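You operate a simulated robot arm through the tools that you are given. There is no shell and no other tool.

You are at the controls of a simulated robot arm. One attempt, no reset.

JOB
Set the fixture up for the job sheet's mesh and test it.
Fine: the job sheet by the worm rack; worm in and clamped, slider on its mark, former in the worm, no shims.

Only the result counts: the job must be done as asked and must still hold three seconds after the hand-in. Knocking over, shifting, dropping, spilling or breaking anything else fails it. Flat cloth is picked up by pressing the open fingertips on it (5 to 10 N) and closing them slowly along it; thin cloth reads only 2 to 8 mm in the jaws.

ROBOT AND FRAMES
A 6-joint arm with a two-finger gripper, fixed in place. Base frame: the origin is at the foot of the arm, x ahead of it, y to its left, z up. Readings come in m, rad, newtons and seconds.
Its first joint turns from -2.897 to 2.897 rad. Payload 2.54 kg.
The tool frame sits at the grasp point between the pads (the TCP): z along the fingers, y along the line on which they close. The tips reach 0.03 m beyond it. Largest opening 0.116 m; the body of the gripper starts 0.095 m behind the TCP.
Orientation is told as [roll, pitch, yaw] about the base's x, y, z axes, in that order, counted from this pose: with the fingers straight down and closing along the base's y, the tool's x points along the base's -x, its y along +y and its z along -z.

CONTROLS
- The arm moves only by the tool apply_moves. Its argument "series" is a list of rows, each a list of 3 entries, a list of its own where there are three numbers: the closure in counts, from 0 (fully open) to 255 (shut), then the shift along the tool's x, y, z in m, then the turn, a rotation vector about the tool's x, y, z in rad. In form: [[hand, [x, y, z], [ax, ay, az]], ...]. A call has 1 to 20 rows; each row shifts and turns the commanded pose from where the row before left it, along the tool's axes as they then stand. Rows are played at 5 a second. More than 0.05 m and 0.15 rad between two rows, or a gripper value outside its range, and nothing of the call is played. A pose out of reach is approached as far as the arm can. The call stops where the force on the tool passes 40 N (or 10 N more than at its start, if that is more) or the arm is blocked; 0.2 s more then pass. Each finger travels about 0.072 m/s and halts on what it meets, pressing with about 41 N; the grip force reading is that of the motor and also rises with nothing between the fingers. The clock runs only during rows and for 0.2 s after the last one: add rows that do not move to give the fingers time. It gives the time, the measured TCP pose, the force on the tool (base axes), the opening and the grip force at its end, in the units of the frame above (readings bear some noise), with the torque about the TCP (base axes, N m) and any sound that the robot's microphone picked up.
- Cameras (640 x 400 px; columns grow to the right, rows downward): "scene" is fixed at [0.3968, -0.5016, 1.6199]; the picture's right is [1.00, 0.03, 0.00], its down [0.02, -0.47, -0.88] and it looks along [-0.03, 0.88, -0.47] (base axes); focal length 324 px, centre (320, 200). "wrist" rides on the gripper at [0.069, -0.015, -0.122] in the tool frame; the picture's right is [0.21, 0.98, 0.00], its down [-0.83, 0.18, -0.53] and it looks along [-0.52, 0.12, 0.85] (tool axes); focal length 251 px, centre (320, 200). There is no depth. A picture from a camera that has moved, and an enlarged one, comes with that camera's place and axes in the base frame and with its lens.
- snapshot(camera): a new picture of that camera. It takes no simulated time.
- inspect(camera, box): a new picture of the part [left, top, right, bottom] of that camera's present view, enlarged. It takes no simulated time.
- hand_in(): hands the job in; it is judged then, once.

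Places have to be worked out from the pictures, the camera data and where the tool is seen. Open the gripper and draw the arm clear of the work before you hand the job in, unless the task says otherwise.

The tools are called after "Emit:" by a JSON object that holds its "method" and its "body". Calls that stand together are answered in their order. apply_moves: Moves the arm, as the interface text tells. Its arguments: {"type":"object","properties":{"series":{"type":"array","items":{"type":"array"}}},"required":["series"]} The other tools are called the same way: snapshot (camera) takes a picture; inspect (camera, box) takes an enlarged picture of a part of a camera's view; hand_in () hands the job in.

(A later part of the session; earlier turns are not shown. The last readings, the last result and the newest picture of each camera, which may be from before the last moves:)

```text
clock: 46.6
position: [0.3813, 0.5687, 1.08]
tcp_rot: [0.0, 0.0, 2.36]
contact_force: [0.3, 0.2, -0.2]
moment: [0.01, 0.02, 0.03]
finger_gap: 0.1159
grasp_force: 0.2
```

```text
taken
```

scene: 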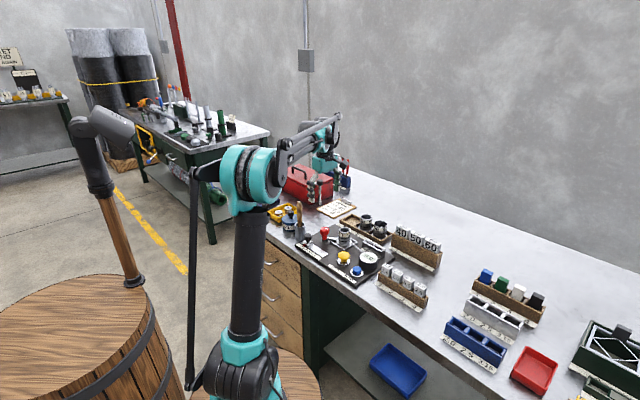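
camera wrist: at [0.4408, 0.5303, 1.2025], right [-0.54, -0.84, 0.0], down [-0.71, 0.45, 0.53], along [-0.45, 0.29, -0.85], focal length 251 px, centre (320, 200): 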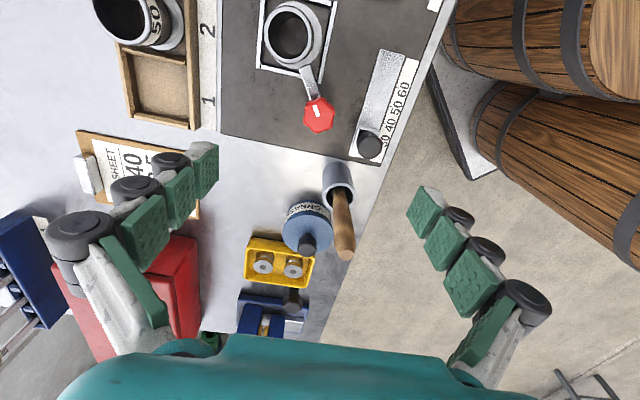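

Yaw +135° works, but triangulating again puts the slider knob at about (0.320, 0.537, top 0.911) with the cup 71 mm away along the track. Closing along the track (yaw +45°) therefore gives more room from the clamp knob and better position control. I turn back and go over the slider.

Emit:
{"method": "apply_moves", "body": {"series": [[0, [0, 0, 0], [0, 0, 0.1309]], [0, [0, 0, 0], [0, 0, 0.1309]], [0, [0, 0, 0], [0, 0, 0.1309]], [0, [0, 0, 0], [0, 0, 0.1309]], [0, [0, 0, 0], [0, 0, 0.1309]], [0, [0, 0, 0], [0, 0, 0.1309]], [0, [0, 0, 0], [0, 0, 0.1309]], [0, [0, 0, 0], [0, 0, 0.1309]], [0, [0, 0, 0], [0, 0, 0.1309]], [0, [0, 0, 0], [0, 0, 0.1309]], [0, [0, 0, 0], [0, 0, 0.1309]], [0, [0, 0, 0], [0, 0, 0.1345]], [0, [0.034, 0.011, 0], [0, 0, 0]], [0, [0.033, 0.011, 0], [0, 0, 0]], [0, [0, 0, 0], [0, 0, 0]], [0, [0, 0, 0], [0, 0, 0]]]}}

Emit:
{"method": "snapshot", "body": {"camera": "wrist"}}

Emit:
{"method": "inspect", "body": {"camera": "wrist", "box": [230, 50, 406, 160]}}

```text
clock: 50.0
position: [0.3199, 0.5384, 1.0827]
tcp_rot: [0.0, -0.001, 0.785]
contact_force: [-1.0, 0.3, 0.2]
moment: [0.0, -0.03, 0.03]
finger_gap: 0.1157
grasp_force: 0.2
```

```text
taken
camera wrist: at [0.2809, 0.4778, 1.2048], right [-0.84, 0.54, 0.0], down [0.46, 0.71, 0.53], along [0.29, 0.45, -0.85], focal length 251 px, centre (320, 200)
```

wrist: 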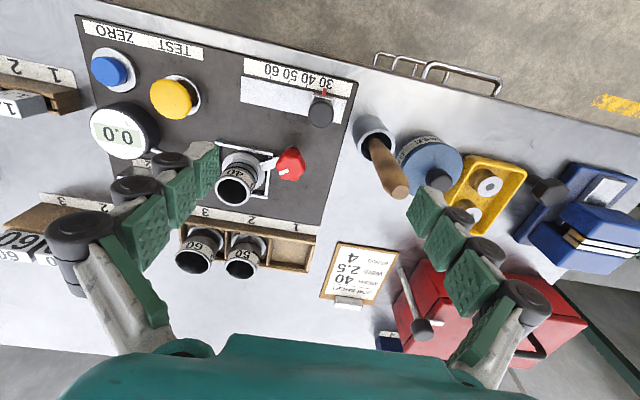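

```text
3.64 times, centred on (318, 105) of wrist
camera zoom: at [0.2809, 0.4778, 1.2048], right [-0.84, 0.54, 0.0], down [0.46, 0.71, 0.53], along [0.29, 0.45, -0.85], focal length 914 px, centre (327, 546)
```

zoom: 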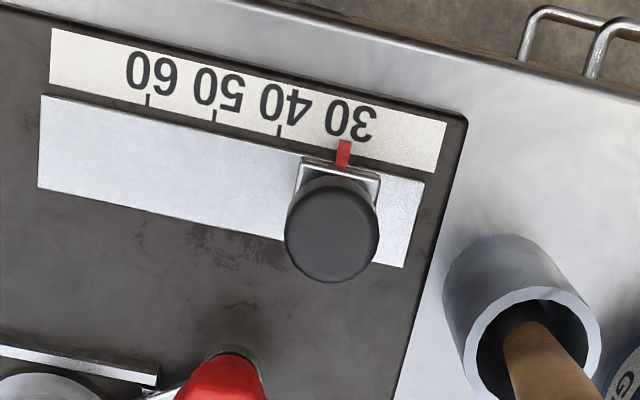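

The pointer sits exactly on 30 and the ticks are about 22.6 mm apart. To clear both the cup and the clamp knob, I turn the closing axis another 40°, which puts the fingers on free diagonals, and go lower to check.

Emit:
{"method": "apply_moves", "body": {"series": [[0, [0.001, 0.001, 0], [0, 0, 0]], [60, [0, 0, 0], [0, 0, -0.14]], [145, [0, 0, 0], [0, 0, -0.14]], [145, [0, 0, 0], [0, 0, -0.14]], [145, [0, 0, 0], [0, 0, -0.14]], [145, [0, 0, 0], [0, 0, -0.14]], [145, [0, 0, 0.04], [0, 0, 0]], [145, [0, 0, 0.04], [0, 0, 0]], [145, [0, 0, 0.03], [0, 0, 0]], [145, [0, 0, 0], [0, 0, 0]], [145, [0, 0, 0], [0, 0, 0]]]}}

Emit:
{"method": "snapshot", "body": {"camera": "wrist"}}

Emit:
{"method": "inspect", "body": {"camera": "scene", "box": [274, 200, 370, 260]}}

```text
clock: 52.4
position: [0.3177, 0.5351, 0.9695]
tcp_rot: [0.001, 0.0, 1.484]
contact_force: [-0.4, 0.4, -0.3]
moment: [0.0, 0.0, -0.01]
finger_gap: 0.0499
grasp_force: 0.1
```

```text
taken
camera wrist: at [0.3263, 0.4647, 1.0916], right [-0.99, -0.13, 0.0], down [-0.11, 0.84, 0.53], along [-0.07, 0.53, -0.85], focal length 251 px, centre (320, 200)
```

wrist: 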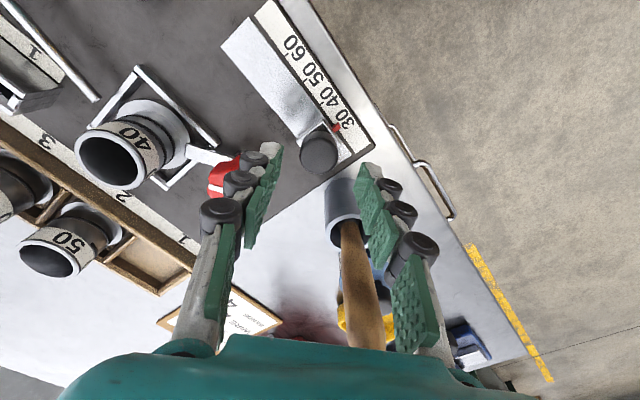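

```text
6.67 times, centred on (322, 230) of scene
camera zoom: at [0.3968, -0.5016, 1.6199], right [1.0, 0.03, 0.0], down [0.02, -0.47, -0.88], along [-0.03, 0.88, -0.47], focal length 2159 px, centre (307, 0)
```

zoom: 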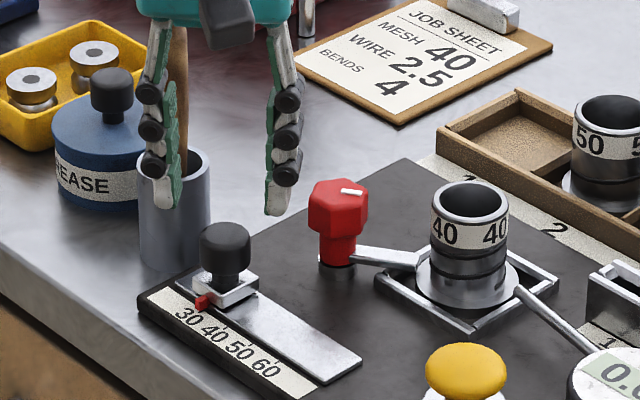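

The knob is centred under the tool (seen at (320,153), predicted (320,152)). The fingers sit on free diagonals and the brush handle stays about 2 cm clear. I descend to grip height.

Emit:
{"method": "apply_moves", "body": {"series": [[145, [0, 0, 0.02], [0, 0, 0]], [145, [0, 0, 0.02], [0, 0, 0]], [145, [0, 0, 0.015], [0, 0, 0]], [145, [0, 0, 0.008], [0, 0, 0]], [145, [0, 0, 0], [0, 0, 0]], [145, [0, 0, 0], [0, 0, 0]]]}}

Emit:
{"method": "snapshot", "body": {"camera": "wrist"}}

Emit:
{"method": "inspect", "body": {"camera": "scene", "box": [274, 190, 370, 250]}}

```text
clock: 53.8
position: [0.3195, 0.534, 0.9072]
tcp_rot: [0.002, 0.0, 1.486]
contact_force: [-0.6, -0.2, -0.1]
moment: [0.01, 0.02, -0.01]
finger_gap: 0.0501
grasp_force: 0.0
```

```text
taken
camera wrist: at [0.327, 0.4652, 1.0286], right [-0.99, -0.13, 0.0], down [-0.11, 0.84, 0.53], along [-0.07, 0.53, -0.85], focal length 251 px, centre (320, 200)
```

wrist: 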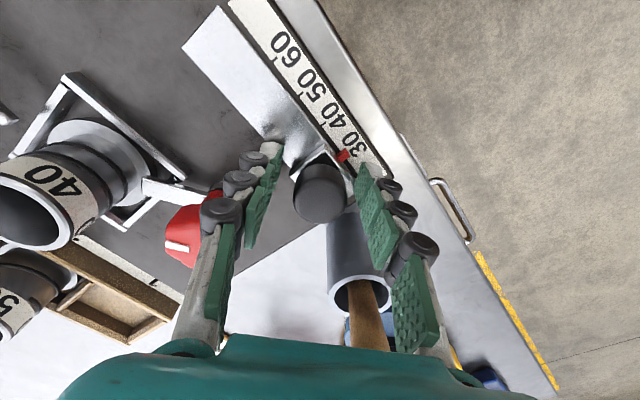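

```text
6.67 times, centred on (322, 220) of scene
camera zoom: at [0.3968, -0.5016, 1.6199], right [1.0, 0.03, 0.0], down [0.02, -0.47, -0.88], along [-0.03, 0.88, -0.47], focal length 2159 px, centre (307, 67)
```

zoom: 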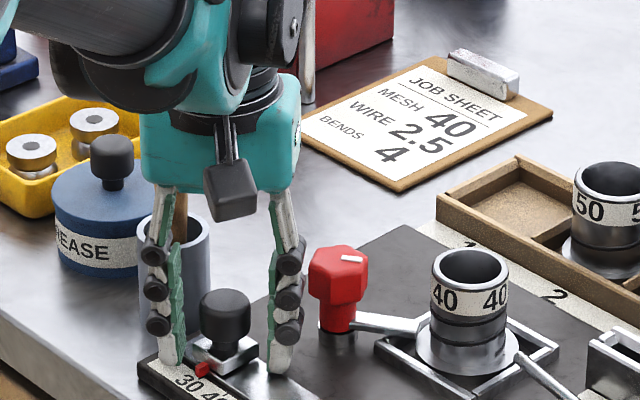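

Clear of everything. I close on the slider knob.

Emit:
{"method": "apply_moves", "body": {"series": [[170, [0, 0, 0], [0, 0, 0]], [190, [0, 0, 0], [0, 0, 0]], [210, [0, 0, 0], [0, 0, 0]], [225, [0, 0, 0], [0, 0, 0]], [225, [0, 0, 0], [0, 0, 0]]]}}

Emit:
{"method": "snapshot", "body": {"camera": "wrist"}}

Emit:
{"method": "inspect", "body": {"camera": "wrist", "box": [220, 90, 420, 240]}}

```text
clock: 55.0
position: [0.3179, 0.5357, 0.9085]
tcp_rot: [0.0, 0.001, 1.481]
contact_force: [-5.2, -3.2, 0.3]
moment: [-0.1, 0.18, -0.23]
finger_gap: 0.0399
grasp_force: 45.4
```

```text
taken
camera wrist: at [0.3268, 0.465, 1.0288], right [-0.99, -0.13, 0.0], down [-0.11, 0.84, 0.53], along [-0.07, 0.53, -0.85], focal length 251 px, centre (320, 200)
```

wrist: 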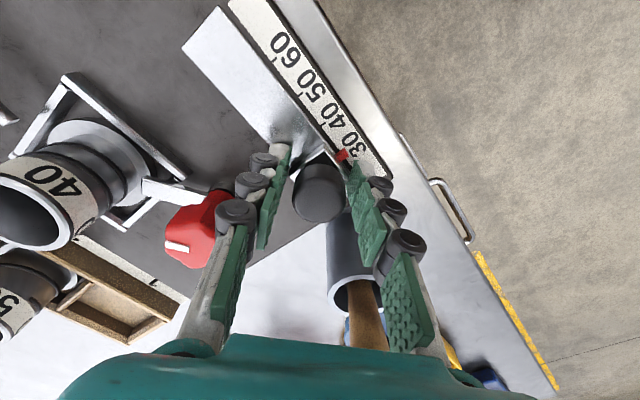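

```text
2.67 times, centred on (320, 165) of wrist
camera zoom: at [0.3268, 0.465, 1.0288], right [-0.99, -0.13, 0.0], down [-0.11, 0.84, 0.53], along [-0.07, 0.53, -0.85], focal length 670 px, centre (320, 293)
```

zoom: 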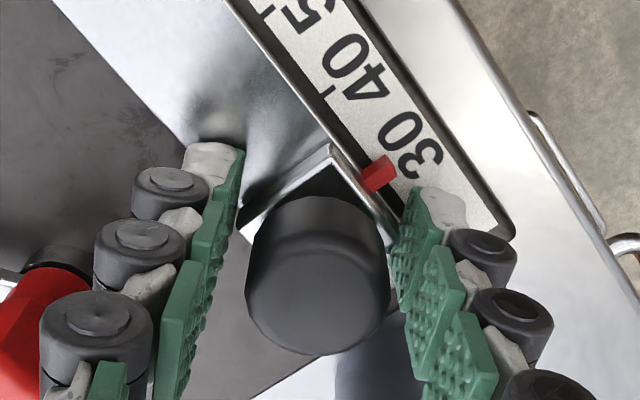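

The gap of 40 mm means the tips caught the square block's corners, not the round knob. I open, rise 9 mm and grip the knob only.

Emit:
{"method": "apply_moves", "body": {"series": [[170, [0, 0, 0], [0, 0, 0]], [145, [0, 0, 0], [0, 0, 0]], [145, [0, 0, 0], [0, 0, 0]], [145, [0, 0, -0.005], [0, 0, 0]], [145, [0, 0, -0.004], [0, 0, 0]], [145, [0, 0, 0], [0, 0, 0]], [180, [0, 0, 0], [0, 0, 0]], [210, [0, 0, 0], [0, 0, 0]], [225, [0, 0, 0], [0, 0, 0]], [225, [0, 0, 0], [0, 0, 0]], [225, [0, 0, 0], [0, 0, 0]]]}}

Emit:
{"method": "inspect", "body": {"camera": "wrist", "box": [220, 90, 420, 240]}}

Emit:
{"method": "inspect", "body": {"camera": "scene", "box": [290, 224, 354, 264]}}

```text
clock: 57.1
position: [0.3182, 0.5352, 0.9179]
tcp_rot: [-0.001, -0.001, 1.483]
contact_force: [-2.5, -3.3, 11.5]
moment: [0.28, 0.08, -0.03]
finger_gap: 0.0285
grasp_force: 44.9
stopped in row 10: the force on the tool passed its limit at 41 N (the readings are from after the stop); the commanded pose is now the measured one
```

```text
2.67 times, centred on (320, 165) of wrist
camera zoom: at [0.3266, 0.4645, 1.0394], right [-0.99, -0.13, 0.0], down [-0.11, 0.84, 0.53], along [-0.07, 0.53, -0.85], focal length 670 px, centre (320, 293)
```

zoom: 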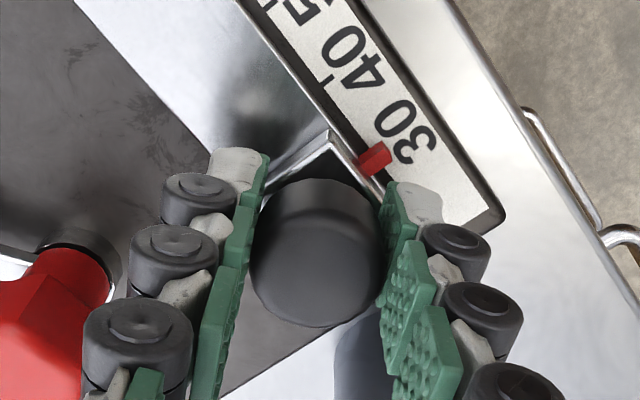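

```text
10.00 times, centred on (322, 244) of scene
camera zoom: at [0.3968, -0.5016, 1.6199], right [1.0, 0.03, 0.0], down [0.02, -0.47, -0.88], along [-0.03, 0.88, -0.47], focal length 3238 px, centre (300, -240)
```

zoom: 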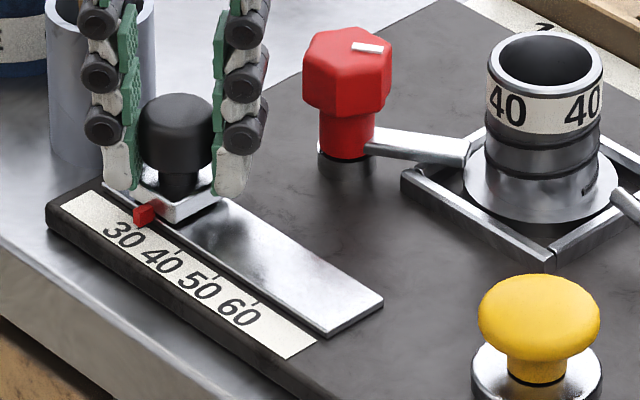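

The knob is now gripped (28.5 mm). I drag it 10 mm along the track toward 40 and check.

Emit:
{"method": "apply_moves", "body": {"series": [[225, [0.0032, -0.0038, 0], [0, 0, 0]], [225, [0.0032, -0.0038, 0], [0, 0, 0]], [225, [0, 0, 0], [0, 0, 0]]]}}

Emit:
{"method": "inspect", "body": {"camera": "wrist", "box": [220, 90, 420, 240]}}

Emit:
{"method": "inspect", "body": {"camera": "scene", "box": [290, 224, 354, 264]}}

```text
clock: 57.9
position: [0.3238, 0.5271, 0.9173]
tcp_rot: [0.0, 0.0, 1.484]
contact_force: [-4.0, -1.8, 31.3]
moment: [-0.29, 0.08, 0.31]
finger_gap: 0.0286
grasp_force: 44.4
```

```text
2.67 times, centred on (320, 165) of wrist
camera zoom: at [0.3332, 0.4578, 1.0393], right [-0.99, -0.13, 0.0], down [-0.11, 0.84, 0.54], along [-0.07, 0.53, -0.84], focal length 670 px, centre (320, 293)
```

zoom: 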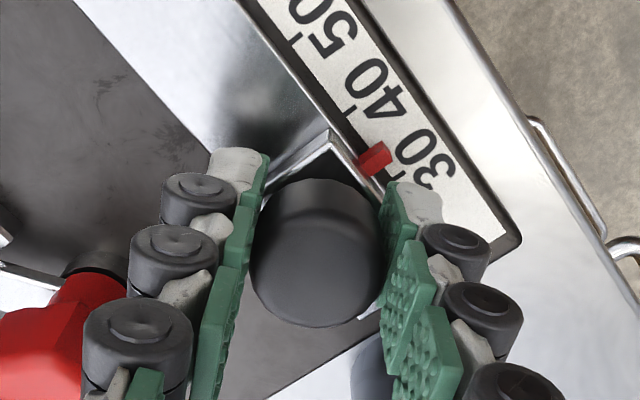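

```text
10.00 times, centred on (322, 244) of scene
camera zoom: at [0.3968, -0.5016, 1.6199], right [1.0, 0.03, 0.0], down [0.02, -0.47, -0.88], along [-0.03, 0.88, -0.47], focal length 3238 px, centre (300, -240)
```

zoom: 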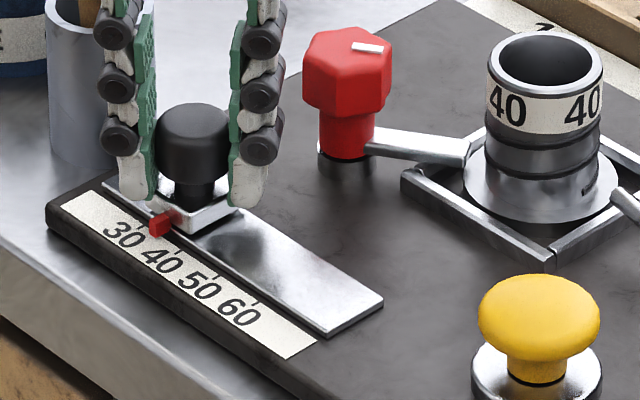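

The slider follows well. The upward force is 31 N, so I rise slightly while dragging 9 mm more.

Emit:
{"method": "apply_moves", "body": {"series": [[225, [0.0029, -0.0034, -0.0008], [0, 0, 0]], [225, [0.0029, -0.0034, -0.0004], [0, 0, 0]], [225, [0, 0, 0], [0, 0, 0]]]}}

Emit:
{"method": "inspect", "body": {"camera": "wrist", "box": [300, 90, 420, 180]}}

Emit:
{"method": "inspect", "body": {"camera": "scene", "box": [295, 236, 335, 261]}}

```text
clock: 58.8
position: [0.3321, 0.5216, 0.918]
tcp_rot: [-0.001, -0.001, 1.482]
contact_force: [2.9, 0.4, -13.1]
moment: [-0.14, -0.16, 0.05]
finger_gap: 0.0287
grasp_force: 45.0
stopped in row 3: the force on the tool passed its limit at 43 N (the readings are from after the stop); the commanded pose is now the measured one
```

```text
4.44 times, centred on (360, 135) of wrist
camera zoom: at [0.3392, 0.4519, 1.0395], right [-0.99, -0.13, 0.0], down [-0.11, 0.84, 0.53], along [-0.07, 0.53, -0.85], focal length 1118 px, centre (142, 489)
```

zoom: 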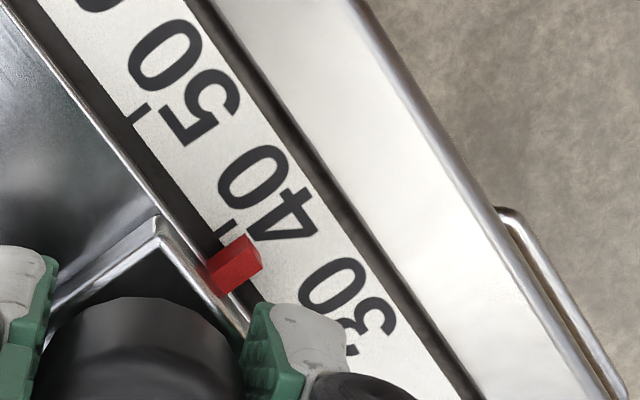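

```text
16.00 times, centred on (315, 248) of scene
camera zoom: at [0.3968, -0.5016, 1.6199], right [1.0, 0.03, 0.0], down [0.02, -0.47, -0.88], along [-0.03, 0.88, -0.47], focal length 5181 px, centre (400, -576)
```

zoom: 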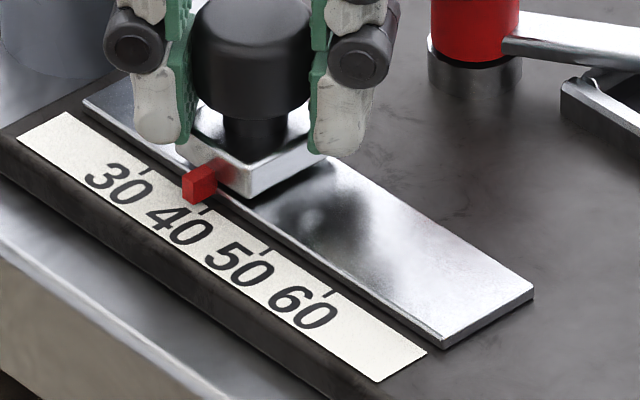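

The pointer is just short of the 40 tick. I enlarge the wrist view around the pointer to measure what is left.

Emit:
{"method": "inspect", "body": {"camera": "wrist", "box": [320, 105, 380, 165]}}

Emit:
{"method": "inspect", "body": {"camera": "scene", "box": [298, 240, 322, 255]}}

```text
6.67 times, centred on (350, 135) of wrist
camera zoom: at [0.3392, 0.4519, 1.0395], right [-0.99, -0.13, 0.0], down [-0.11, 0.84, 0.53], along [-0.07, 0.53, -0.85], focal length 1676 px, centre (120, 633)
```

zoom: 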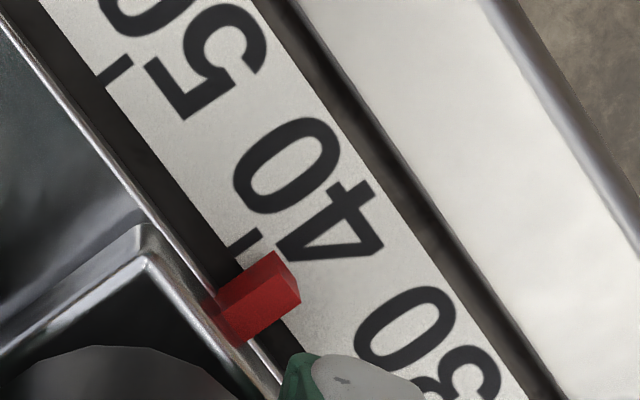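

```text
16.00 times, centred on (310, 248) of scene
camera zoom: at [0.3968, -0.5016, 1.6199], right [1.0, 0.03, 0.0], down [0.02, -0.47, -0.88], along [-0.03, 0.88, -0.47], focal length 5181 px, centre (480, -560)
```

zoom: 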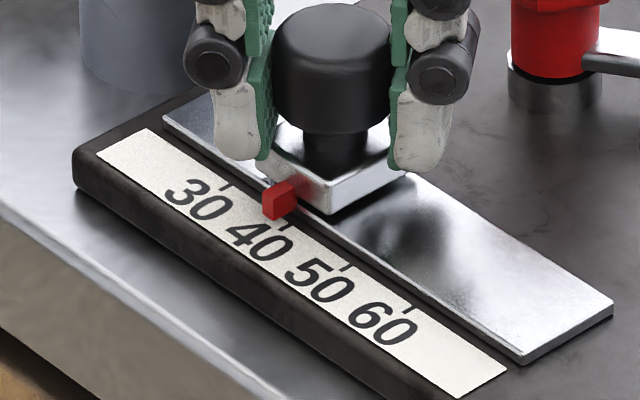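

The pointer is about 3 mm short of the 40 tick. I drag 3 mm more.

Emit:
{"method": "apply_moves", "body": {"series": [[225, [0.001, -0.0012, 0.0003], [0, 0, 0]], [225, [0.0009, -0.0011, 0], [0, 0, 0]], [225, [0, 0, 0], [0, 0, 0]]]}}

Emit:
{"method": "inspect", "body": {"camera": "wrist", "box": [320, 105, 380, 165]}}

Emit:
{"method": "inspect", "body": {"camera": "scene", "box": [298, 240, 322, 255]}}

```text
clock: 59.6
position: [0.3335, 0.5194, 0.9174]
tcp_rot: [-0.001, -0.001, 1.483]
contact_force: [3.9, 1.0, -10.7]
moment: [0.1, -0.05, 0.07]
finger_gap: 0.0286
grasp_force: 44.9
```

```text
6.67 times, centred on (350, 135) of wrist
camera zoom: at [0.3411, 0.45, 1.0395], right [-0.99, -0.13, 0.0], down [-0.11, 0.84, 0.53], along [-0.07, 0.53, -0.85], focal length 1676 px, centre (120, 633)
```

zoom: 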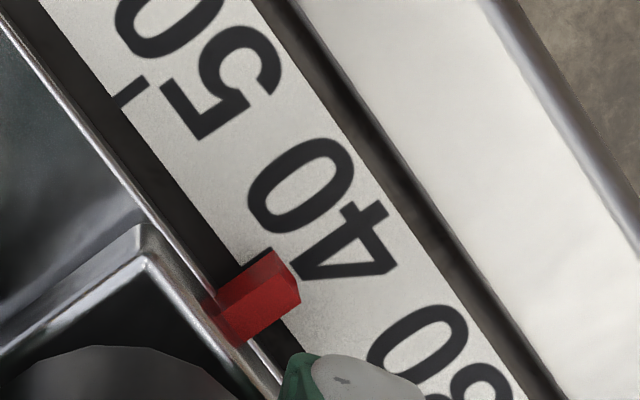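

```text
16.00 times, centred on (310, 248) of scene
camera zoom: at [0.3968, -0.5016, 1.6199], right [1.0, 0.03, 0.0], down [0.02, -0.47, -0.88], along [-0.03, 0.88, -0.47], focal length 5181 px, centre (480, -560)
```

zoom: 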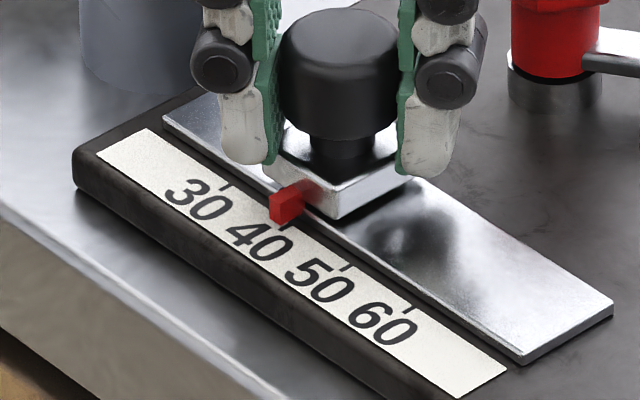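

The wrist view puts the pointer on the 40 tick within about 0.5 mm. I release carefully, lift, and check from above without the grip.

Emit:
{"method": "apply_moves", "body": {"series": [[205, [0, 0, 0], [0, 0, 0]], [185, [0, 0, 0], [0, 0, 0]], [160, [0, 0, 0], [0, 0, 0]], [145, [0, 0, 0], [0, 0, 0]], [145, [0, 0, 0], [0, 0, 0]], [145, [0, 0, -0.02], [0, 0, 0]], [145, [0, 0, -0.04], [0, 0, 0]], [145, [0, 0, -0.04], [0, 0, 0]], [145, [0, 0, -0.04], [0, 0, 0.1]], [145, [0, 0, -0.03], [0, 0, 0.15]], [100, [0, 0, 0], [0, 0, 0.15]], [50, [0, 0, 0], [0, 0, 0.15]], [0, [0, 0, 0], [0, 0, 0.15]], [0, [0, 0, 0], [0, 0, 0]]]}}

Emit:
{"method": "snapshot", "body": {"camera": "wrist"}}

Emit:
{"method": "inspect", "body": {"camera": "wrist", "box": [230, 50, 390, 150]}}

Emit:
{"method": "inspect", "body": {"camera": "scene", "box": [290, 214, 370, 264]}}

```text
clock: 62.6
position: [0.3323, 0.5187, 1.0887]
tcp_rot: [0.0, -0.001, 0.782]
contact_force: [-0.3, -0.1, -0.3]
moment: [-0.03, 0.0, 0.0]
finger_gap: 0.1159
grasp_force: 0.1
```

```text
taken
camera wrist: at [0.2929, 0.4591, 1.2094], right [-0.84, 0.54, 0.0], down [0.46, 0.71, 0.53], along [0.29, 0.45, -0.85], focal length 251 px, centre (320, 200)
```

wrist: 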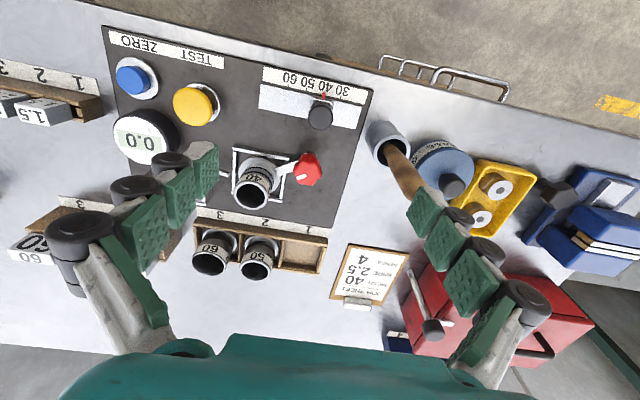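

```text
4.00 times, centred on (310, 100) of wrist
camera zoom: at [0.2929, 0.4591, 1.2094], right [-0.84, 0.54, 0.0], down [0.46, 0.71, 0.53], along [0.29, 0.45, -0.85], focal length 1006 px, centre (360, 600)
```

zoom: 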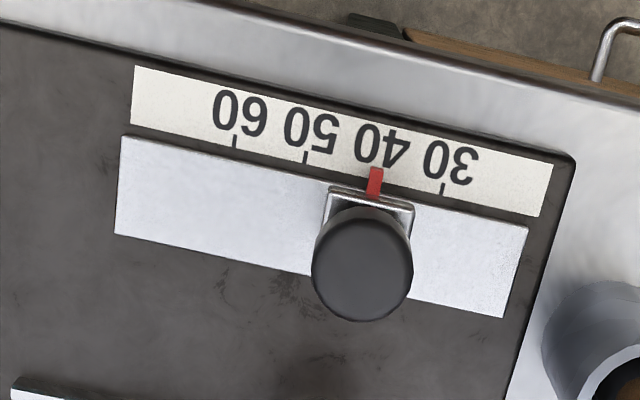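

```text
8.00 times, centred on (330, 239) of scene
camera zoom: at [0.3968, -0.5016, 1.6199], right [1.0, 0.03, 0.0], down [0.02, -0.47, -0.88], along [-0.03, 0.88, -0.47], focal length 2590 px, centre (240, -112)
```

zoom: 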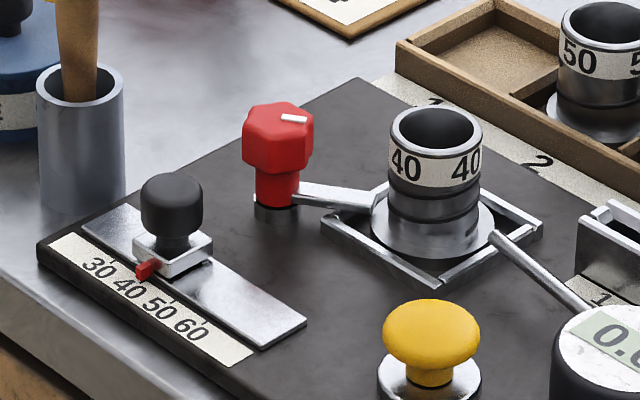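

Let me check the pointer and 40 tick once more at higher magnification, and the clamp foot on the flange.

Emit:
{"method": "inspect", "body": {"camera": "wrist", "box": [280, 70, 360, 120]}}

Emit:
{"method": "inspect", "body": {"camera": "wrist", "box": [220, 130, 340, 220]}}

Emit:
{"method": "inspect", "body": {"camera": "scene", "box": [318, 224, 366, 254]}}

```text
8.00 times, centred on (320, 95) of wrist
camera zoom: at [0.2929, 0.4591, 1.2094], right [-0.84, 0.54, 0.0], down [0.46, 0.71, 0.53], along [0.29, 0.45, -0.85], focal length 2012 px, centre (320, 1040)
```

zoom: 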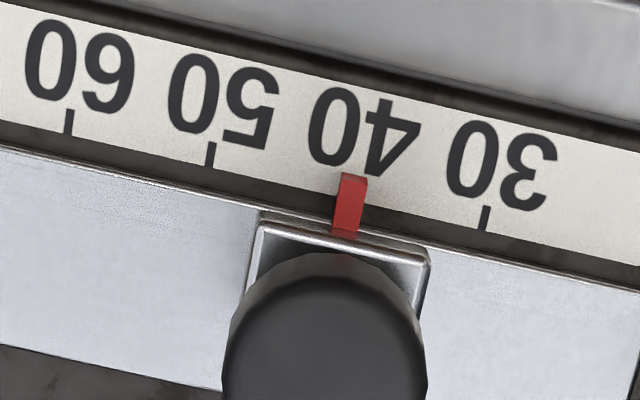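

```text
4.44 times, centred on (280, 175) of wrist
camera zoom: at [0.2929, 0.4591, 1.2094], right [-0.84, 0.54, 0.0], down [0.46, 0.71, 0.53], along [0.29, 0.45, -0.85], focal length 1118 px, centre (498, 311)
```

zoom: 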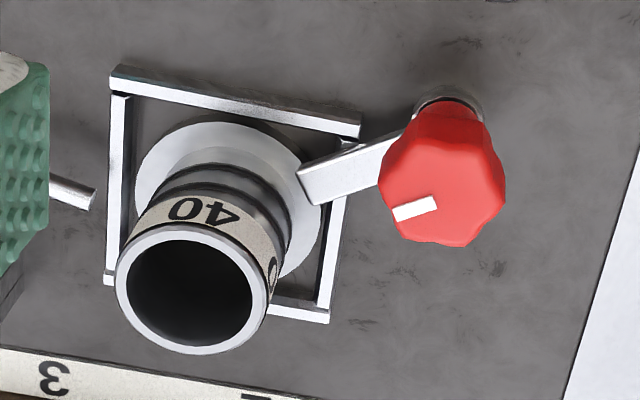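

```text
13.33 times, centred on (342, 239) of scene
camera zoom: at [0.3968, -0.5016, 1.6199], right [1.0, 0.03, 0.0], down [0.02, -0.47, -0.88], along [-0.03, 0.88, -0.47], focal length 4317 px, centre (27, -320)
```

zoom: 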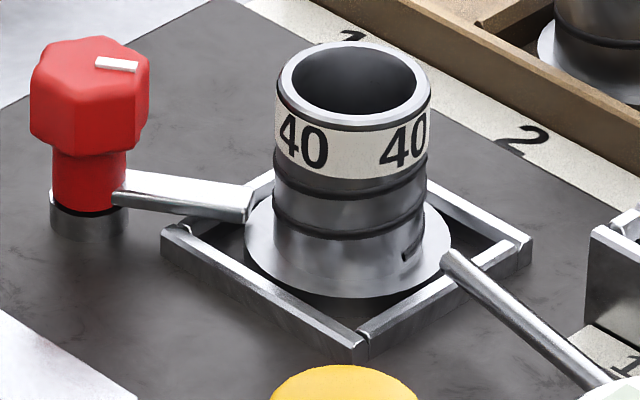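

The pointer is dead on 40 and the clamp arm lies on the flange. Next is the 40 former, whose block is around (0.678, 0.544, top ≈ 0.955). I turn to yaw −45° and move above it at safe height.

Emit:
{"method": "apply_moves", "body": {"series": [[0, [0, 0, 0], [0, 0, 0.1425]], [0, [0, 0, 0], [0, 0, 0.1425]], [0, [0, 0, 0], [0, 0, 0.1425]], [0, [0, 0, 0], [0, 0, 0.1425]], [0, [0, 0, 0], [0, 0, 0.1425]], [0, [0, 0, 0], [0, 0, 0.1425]], [0, [0, 0, 0], [0, 0, 0.1425]], [0, [0, 0, 0], [0, 0, 0.1425]], [0, [0, 0, 0], [0, 0, 0.1425]], [0, [0, 0, 0], [0, 0, 0.1425]], [0, [0, 0, 0], [0, 0, 0.1425]], [0, [-0.025, 0.029, 0], [0, 0, 0]], [0, [-0.025, 0.029, 0], [0, 0, 0]], [0, [-0.025, 0.029, 0], [0, 0, 0]], [0, [-0.025, 0.029, 0], [0, 0, 0]], [0, [-0.025, 0.029, 0], [0, 0, 0]], [0, [-0.025, 0.029, 0], [0, 0, 0]], [0, [-0.025, 0.029, 0], [0, 0, 0]], [0, [-0.025, 0.029, 0], [0, 0, 0]], [0, [-0.025, 0.029, 0], [0, 0, 0]]]}}

Emit:
{"method": "snapshot", "body": {"camera": "wrist"}}

Emit:
{"method": "snapshot", "body": {"camera": "scene"}}

```text
clock: 66.8
position: [0.6781, 0.5472, 1.084]
tcp_rot: [0.0, -0.001, -0.782]
contact_force: [-1.4, 0.1, 0.0]
moment: [-0.01, -0.07, 0.01]
finger_gap: 0.1159
grasp_force: 0.0
```

```text
taken
camera wrist: at [0.6187, 0.5845, 1.2061], right [0.54, 0.84, 0.0], down [0.71, -0.45, 0.53], along [0.45, -0.29, -0.85], focal length 251 px, centre (320, 200)
```

wrist: 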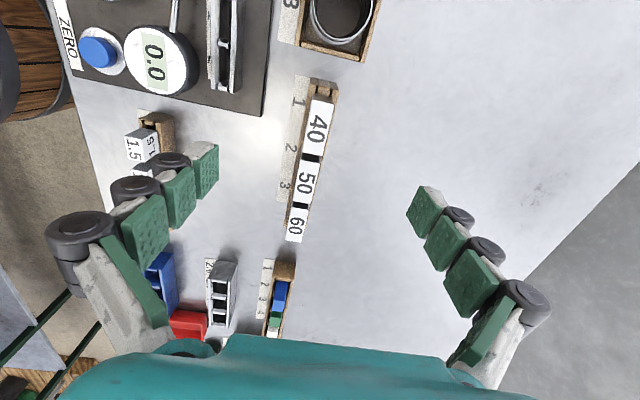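

```text
taken
```

scene: 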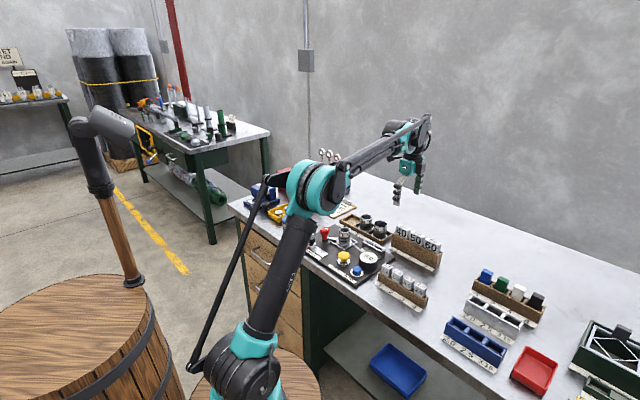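

The 40 former is nearly under the tool. I enlarge to measure the blocks and rack.

Emit:
{"method": "inspect", "body": {"camera": "wrist", "box": [250, 70, 390, 250]}}

Emit:
{"method": "inspect", "body": {"camera": "scene", "box": [380, 215, 452, 275]}}

Emit:
{"method": "inspect", "body": {"camera": "wrist", "box": [280, 70, 360, 160]}}

```text
2.22 times, centred on (320, 160) of wrist
camera zoom: at [0.6187, 0.5845, 1.2061], right [0.54, 0.84, 0.0], down [0.71, -0.45, 0.53], along [0.45, -0.29, -0.85], focal length 559 px, centre (320, 289)
```

zoom: 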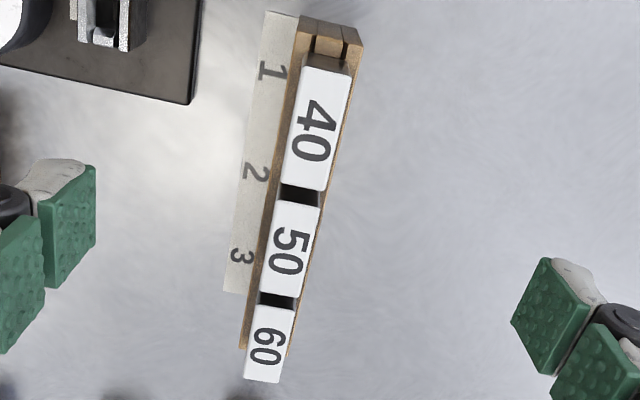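

```text
6.67 times, centred on (416, 245) of scene
camera zoom: at [0.3968, -0.5016, 1.6199], right [1.0, 0.03, 0.0], down [0.02, -0.47, -0.88], along [-0.03, 0.88, -0.47], focal length 2159 px, centre (-320, -100)
```

zoom: 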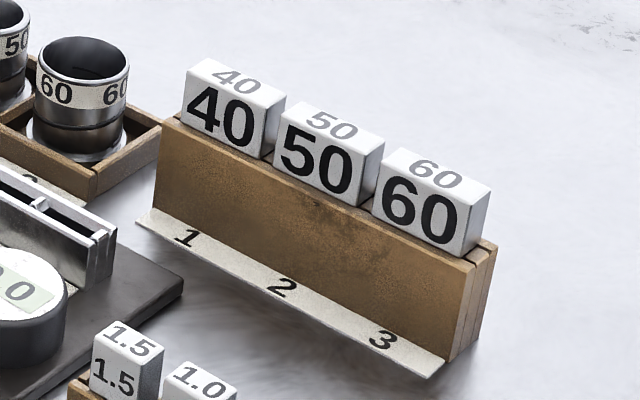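

```text
4.44 times, centred on (320, 115) of wrist
camera zoom: at [0.6187, 0.5845, 1.2061], right [0.54, 0.84, 0.0], down [0.71, -0.45, 0.53], along [0.45, -0.29, -0.85], focal length 1118 px, centre (320, 578)
```

zoom: 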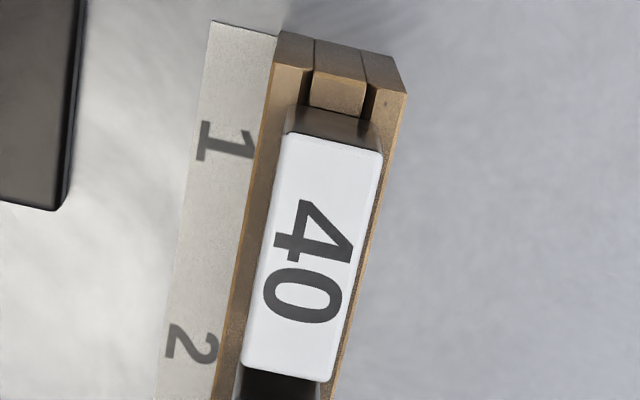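

The block is about 53 × 21 mm on top, aligned with the tool and within 5 mm of the axis. I correct that and descend partly, then check.

Emit:
{"method": "apply_moves", "body": {"series": [[0, [-0.0047, -0.002, 0.03], [0, 0, 0]], [0, [0, 0, 0.03], [0, 0, 0]], [60, [0, 0, 0.02], [0, 0, 0]], [80, [0, 0, 0], [0, 0, 0]], [80, [0, 0, 0], [0, 0, 0]]]}}

Emit:
{"method": "snapshot", "body": {"camera": "wrist"}}

Emit:
{"method": "inspect", "body": {"camera": "scene", "box": [380, 200, 452, 260]}}

```text
clock: 68.0
position: [0.6803, 0.5394, 1.0056]
tcp_rot: [0.001, 0.0, -0.783]
contact_force: [1.0, -0.3, 0.0]
moment: [0.02, 0.02, -0.02]
finger_gap: 0.0794
grasp_force: 0.1
```

```text
taken
camera wrist: at [0.6202, 0.5782, 1.1266], right [0.54, 0.84, 0.0], down [0.71, -0.45, 0.53], along [0.45, -0.29, -0.85], focal length 251 px, centre (320, 200)
```

wrist: 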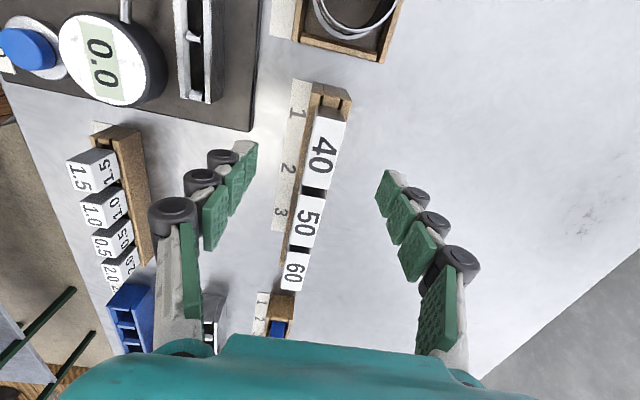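

```text
6.67 times, centred on (416, 230) of scene
camera zoom: at [0.3968, -0.5016, 1.6199], right [1.0, 0.03, 0.0], down [0.02, -0.47, -0.88], along [-0.03, 0.88, -0.47], focal length 2159 px, centre (-320, 0)
```

zoom: 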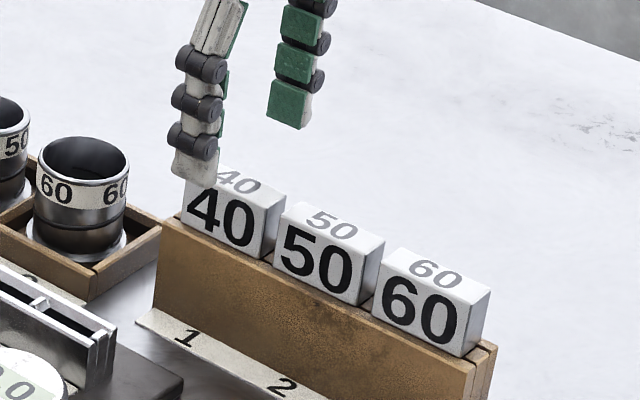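

I enlarge to fine-tune the alignment.

Emit:
{"method": "inspect", "body": {"camera": "wrist", "box": [270, 80, 380, 200]}}

```text
3.33 times, centred on (325, 140) of wrist
camera zoom: at [0.6202, 0.5782, 1.1266], right [0.54, 0.84, 0.0], down [0.71, -0.45, 0.53], along [0.45, -0.29, -0.85], focal length 838 px, centre (303, 400)
```

zoom: 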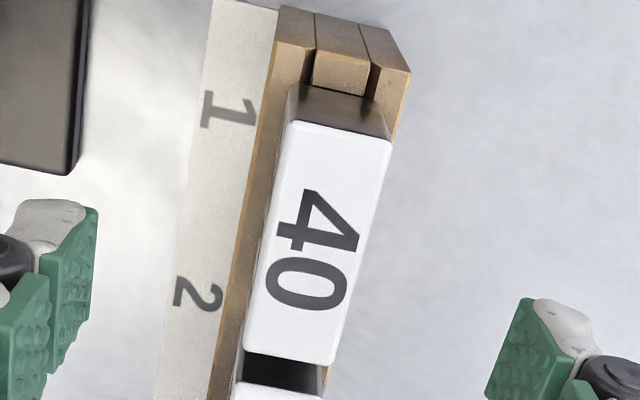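

Aligned within 1–2 mm. I descend to grip height just above the rack top.

Emit:
{"method": "apply_moves", "body": {"series": [[80, [0.0005, 0.0012, 0.02], [0, 0, 0]], [80, [0, 0, 0.02], [0, 0, 0]], [80, [0, 0, 0.007], [0, 0, 0]], [80, [0, 0, 0], [0, 0, 0]], [80, [0, 0, 0], [0, 0, 0]]]}}

Emit:
{"method": "inspect", "body": {"camera": "scene", "box": [380, 200, 452, 260]}}

Emit:
{"method": "inspect", "body": {"camera": "wrist", "box": [220, 100, 420, 250]}}

```text
clock: 69.2
position: [0.6774, 0.5408, 0.9594]
tcp_rot: [0.001, -0.002, -0.784]
contact_force: [0.0, 0.1, 0.6]
moment: [0.01, 0.03, -0.01]
finger_gap: 0.0797
grasp_force: 0.0
```

```text
6.67 times, centred on (416, 230) of scene
camera zoom: at [0.3968, -0.5016, 1.6199], right [1.0, 0.03, 0.0], down [0.02, -0.47, -0.88], along [-0.03, 0.88, -0.47], focal length 2159 px, centre (-320, 0)
```

zoom: 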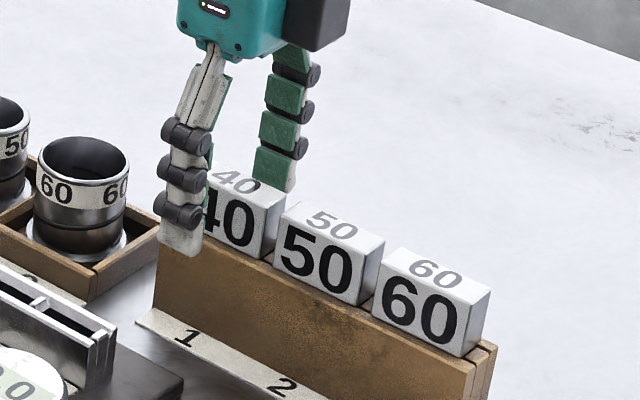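

```text
2.67 times, centred on (320, 175) of wrist
camera zoom: at [0.6173, 0.5789, 1.0814], right [0.54, 0.84, 0.0], down [0.71, -0.45, 0.53], along [0.45, -0.29, -0.85], focal length 670 px, centre (320, 267)
```

zoom: 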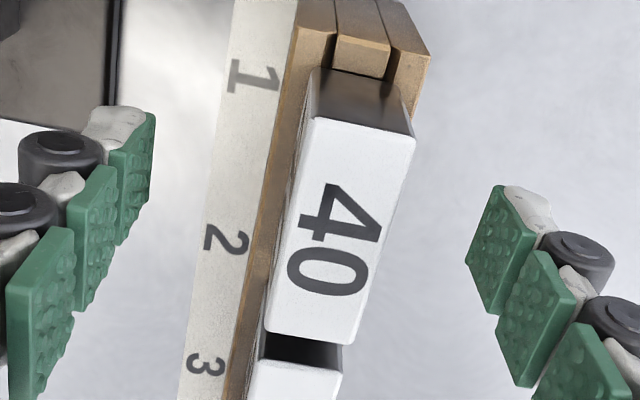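

The fingers straddle the 40 block. I close gently.

Emit:
{"method": "apply_moves", "body": {"series": [[120, [0, 0, 0], [0, 0, 0]], [160, [0, 0, 0], [0, 0, 0]], [190, [0, 0, 0], [0, 0, 0]], [205, [0, 0, 0], [0, 0, 0]], [220, [0, 0, 0], [0, 0, 0]], [235, [0, 0, 0], [0, 0, 0]], [235, [0, 0, 0], [0, 0, 0]]]}}

Emit:
{"method": "inspect", "body": {"camera": "wrist", "box": [220, 100, 420, 250]}}

Emit:
{"method": "inspect", "body": {"camera": "scene", "box": [380, 200, 452, 260]}}

```text
clock: 70.8
position: [0.6777, 0.5408, 0.9591]
tcp_rot: [0.001, -0.001, -0.784]
contact_force: [-0.1, -0.1, -0.1]
moment: [-0.02, -0.03, 0.0]
finger_gap: 0.0209
grasp_force: 41.2
```

```text
2.67 times, centred on (320, 175) of wrist
camera zoom: at [0.6173, 0.5789, 1.0815], right [0.54, 0.84, 0.0], down [0.71, -0.45, 0.53], along [0.45, -0.29, -0.85], focal length 670 px, centre (320, 267)
```

zoom: 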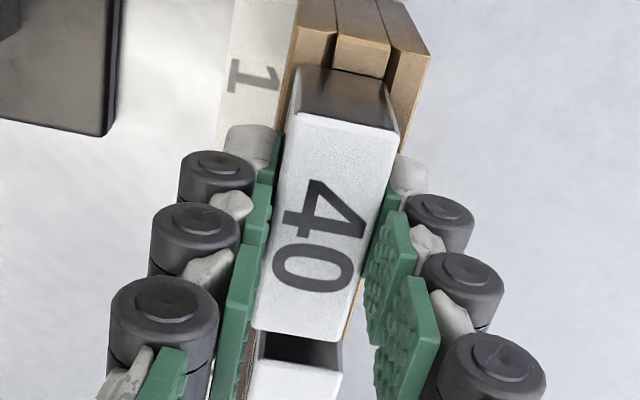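

```text
6.67 times, centred on (416, 230) of scene
camera zoom: at [0.3968, -0.5016, 1.6199], right [1.0, 0.03, 0.0], down [0.02, -0.47, -0.88], along [-0.03, 0.88, -0.47], focal length 2159 px, centre (-320, 0)
```

zoom: 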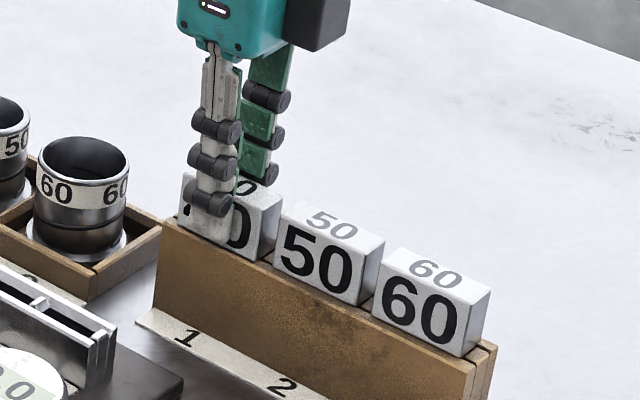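

The block is gripped (20.9 mm, 41 N). I lift it straight up.

Emit:
{"method": "apply_moves", "body": {"series": [[235, [0, 0, -0.01], [0, 0, 0]], [235, [0, 0, -0.02], [0, 0, 0]], [235, [0, 0, -0.03], [0, 0, 0]], [235, [0, 0, -0.03], [0, 0, 0]], [235, [0, 0, -0.03], [0, 0, 0]], [235, [0, 0, 0], [0, 0, 0]]]}}

Emit:
{"method": "snapshot", "body": {"camera": "wrist"}}

Emit:
{"method": "inspect", "body": {"camera": "scene", "box": [372, 170, 452, 250]}}

```text
clock: 72.2
position: [0.6783, 0.5421, 1.0797]
tcp_rot: [0.0, 0.0, -0.784]
contact_force: [-0.4, 0.1, -1.6]
moment: [0.01, 0.02, 0.01]
finger_gap: 0.0212
grasp_force: 40.8
```

```text
taken
camera wrist: at [0.6176, 0.5807, 1.2029], right [0.54, 0.84, 0.0], down [0.71, -0.45, 0.53], along [0.45, -0.29, -0.85], focal length 251 px, centre (320, 200)
```

wrist: 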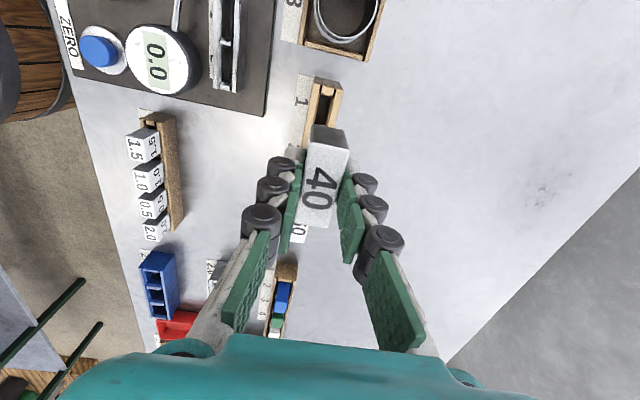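

```text
5.00 times, centred on (412, 210) of scene
camera zoom: at [0.3968, -0.5016, 1.6199], right [1.0, 0.03, 0.0], down [0.02, -0.47, -0.88], along [-0.03, 0.88, -0.47], focal length 1619 px, centre (-140, 150)
```

zoom: 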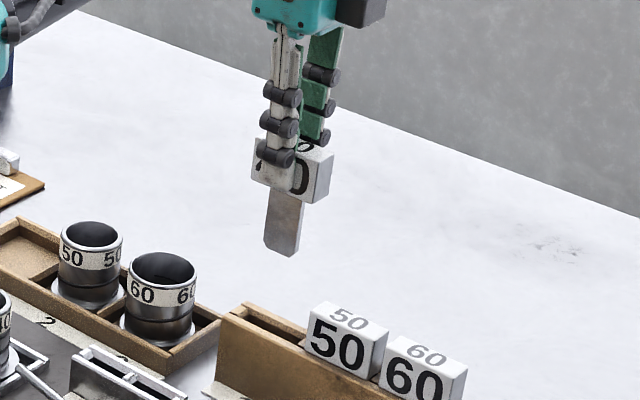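

The former comes out with a flat blade below it. I enlarge to compare the blade's width with the worm's bore.

Emit:
{"method": "inspect", "body": {"camera": "scene", "box": [416, 190, 448, 226]}}

Emit:
{"method": "inspect", "body": {"camera": "wrist", "box": [250, 100, 390, 240]}}

```text
11.11 times, centred on (432, 208) of scene
camera zoom: at [0.3968, -0.5016, 1.6199], right [1.0, 0.03, 0.0], down [0.02, -0.47, -0.88], along [-0.03, 0.88, -0.47], focal length 3598 px, centre (-924, 111)
```

zoom: 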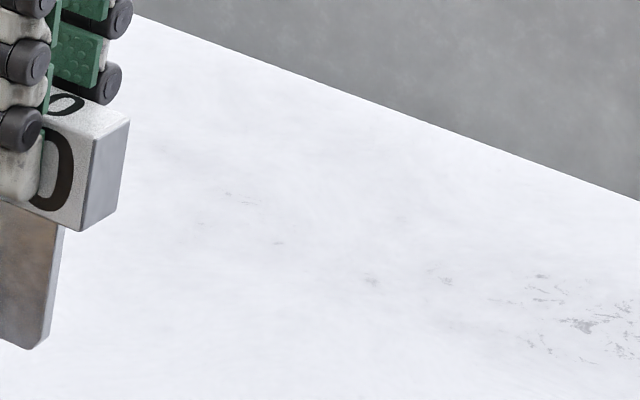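

```text
2.86 times, centred on (320, 170) of wrist
camera zoom: at [0.6176, 0.5807, 1.2029], right [0.54, 0.84, 0.0], down [0.71, -0.45, 0.53], along [0.45, -0.29, -0.85], focal length 718 px, centre (320, 286)
```

zoom: 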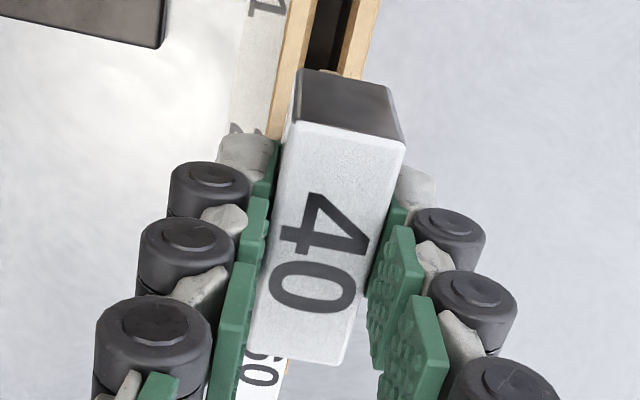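

Emit:
{"method": "inspect", "body": {"camera": "scene", "box": [416, 196, 446, 226]}}

Emit:
{"method": "inspect", "body": {"camera": "scene", "box": [400, 190, 448, 226]}}

```text
13.33 times, centred on (431, 211) of scene
camera zoom: at [0.3968, -0.5016, 1.6199], right [1.0, 0.03, 0.0], down [0.02, -0.47, -0.88], along [-0.03, 0.88, -0.47], focal length 4317 px, centre (-1160, 53)
```

zoom: 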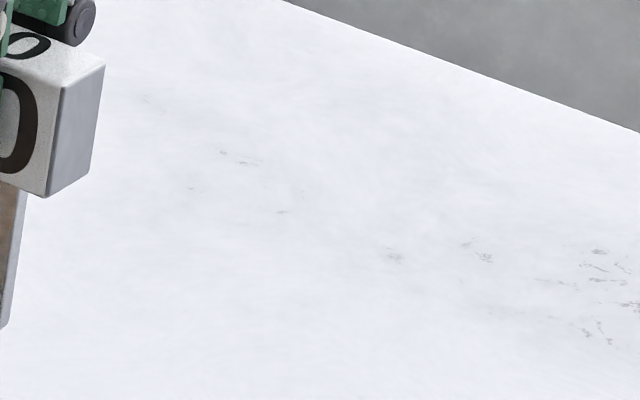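

```text
11.11 times, centred on (424, 208) of scene
camera zoom: at [0.3968, -0.5016, 1.6199], right [1.0, 0.03, 0.0], down [0.02, -0.47, -0.88], along [-0.03, 0.88, -0.47], focal length 3598 px, centre (-836, 111)
```

zoom: 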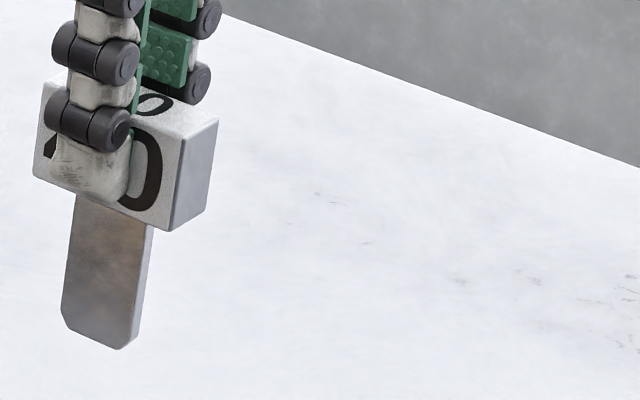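

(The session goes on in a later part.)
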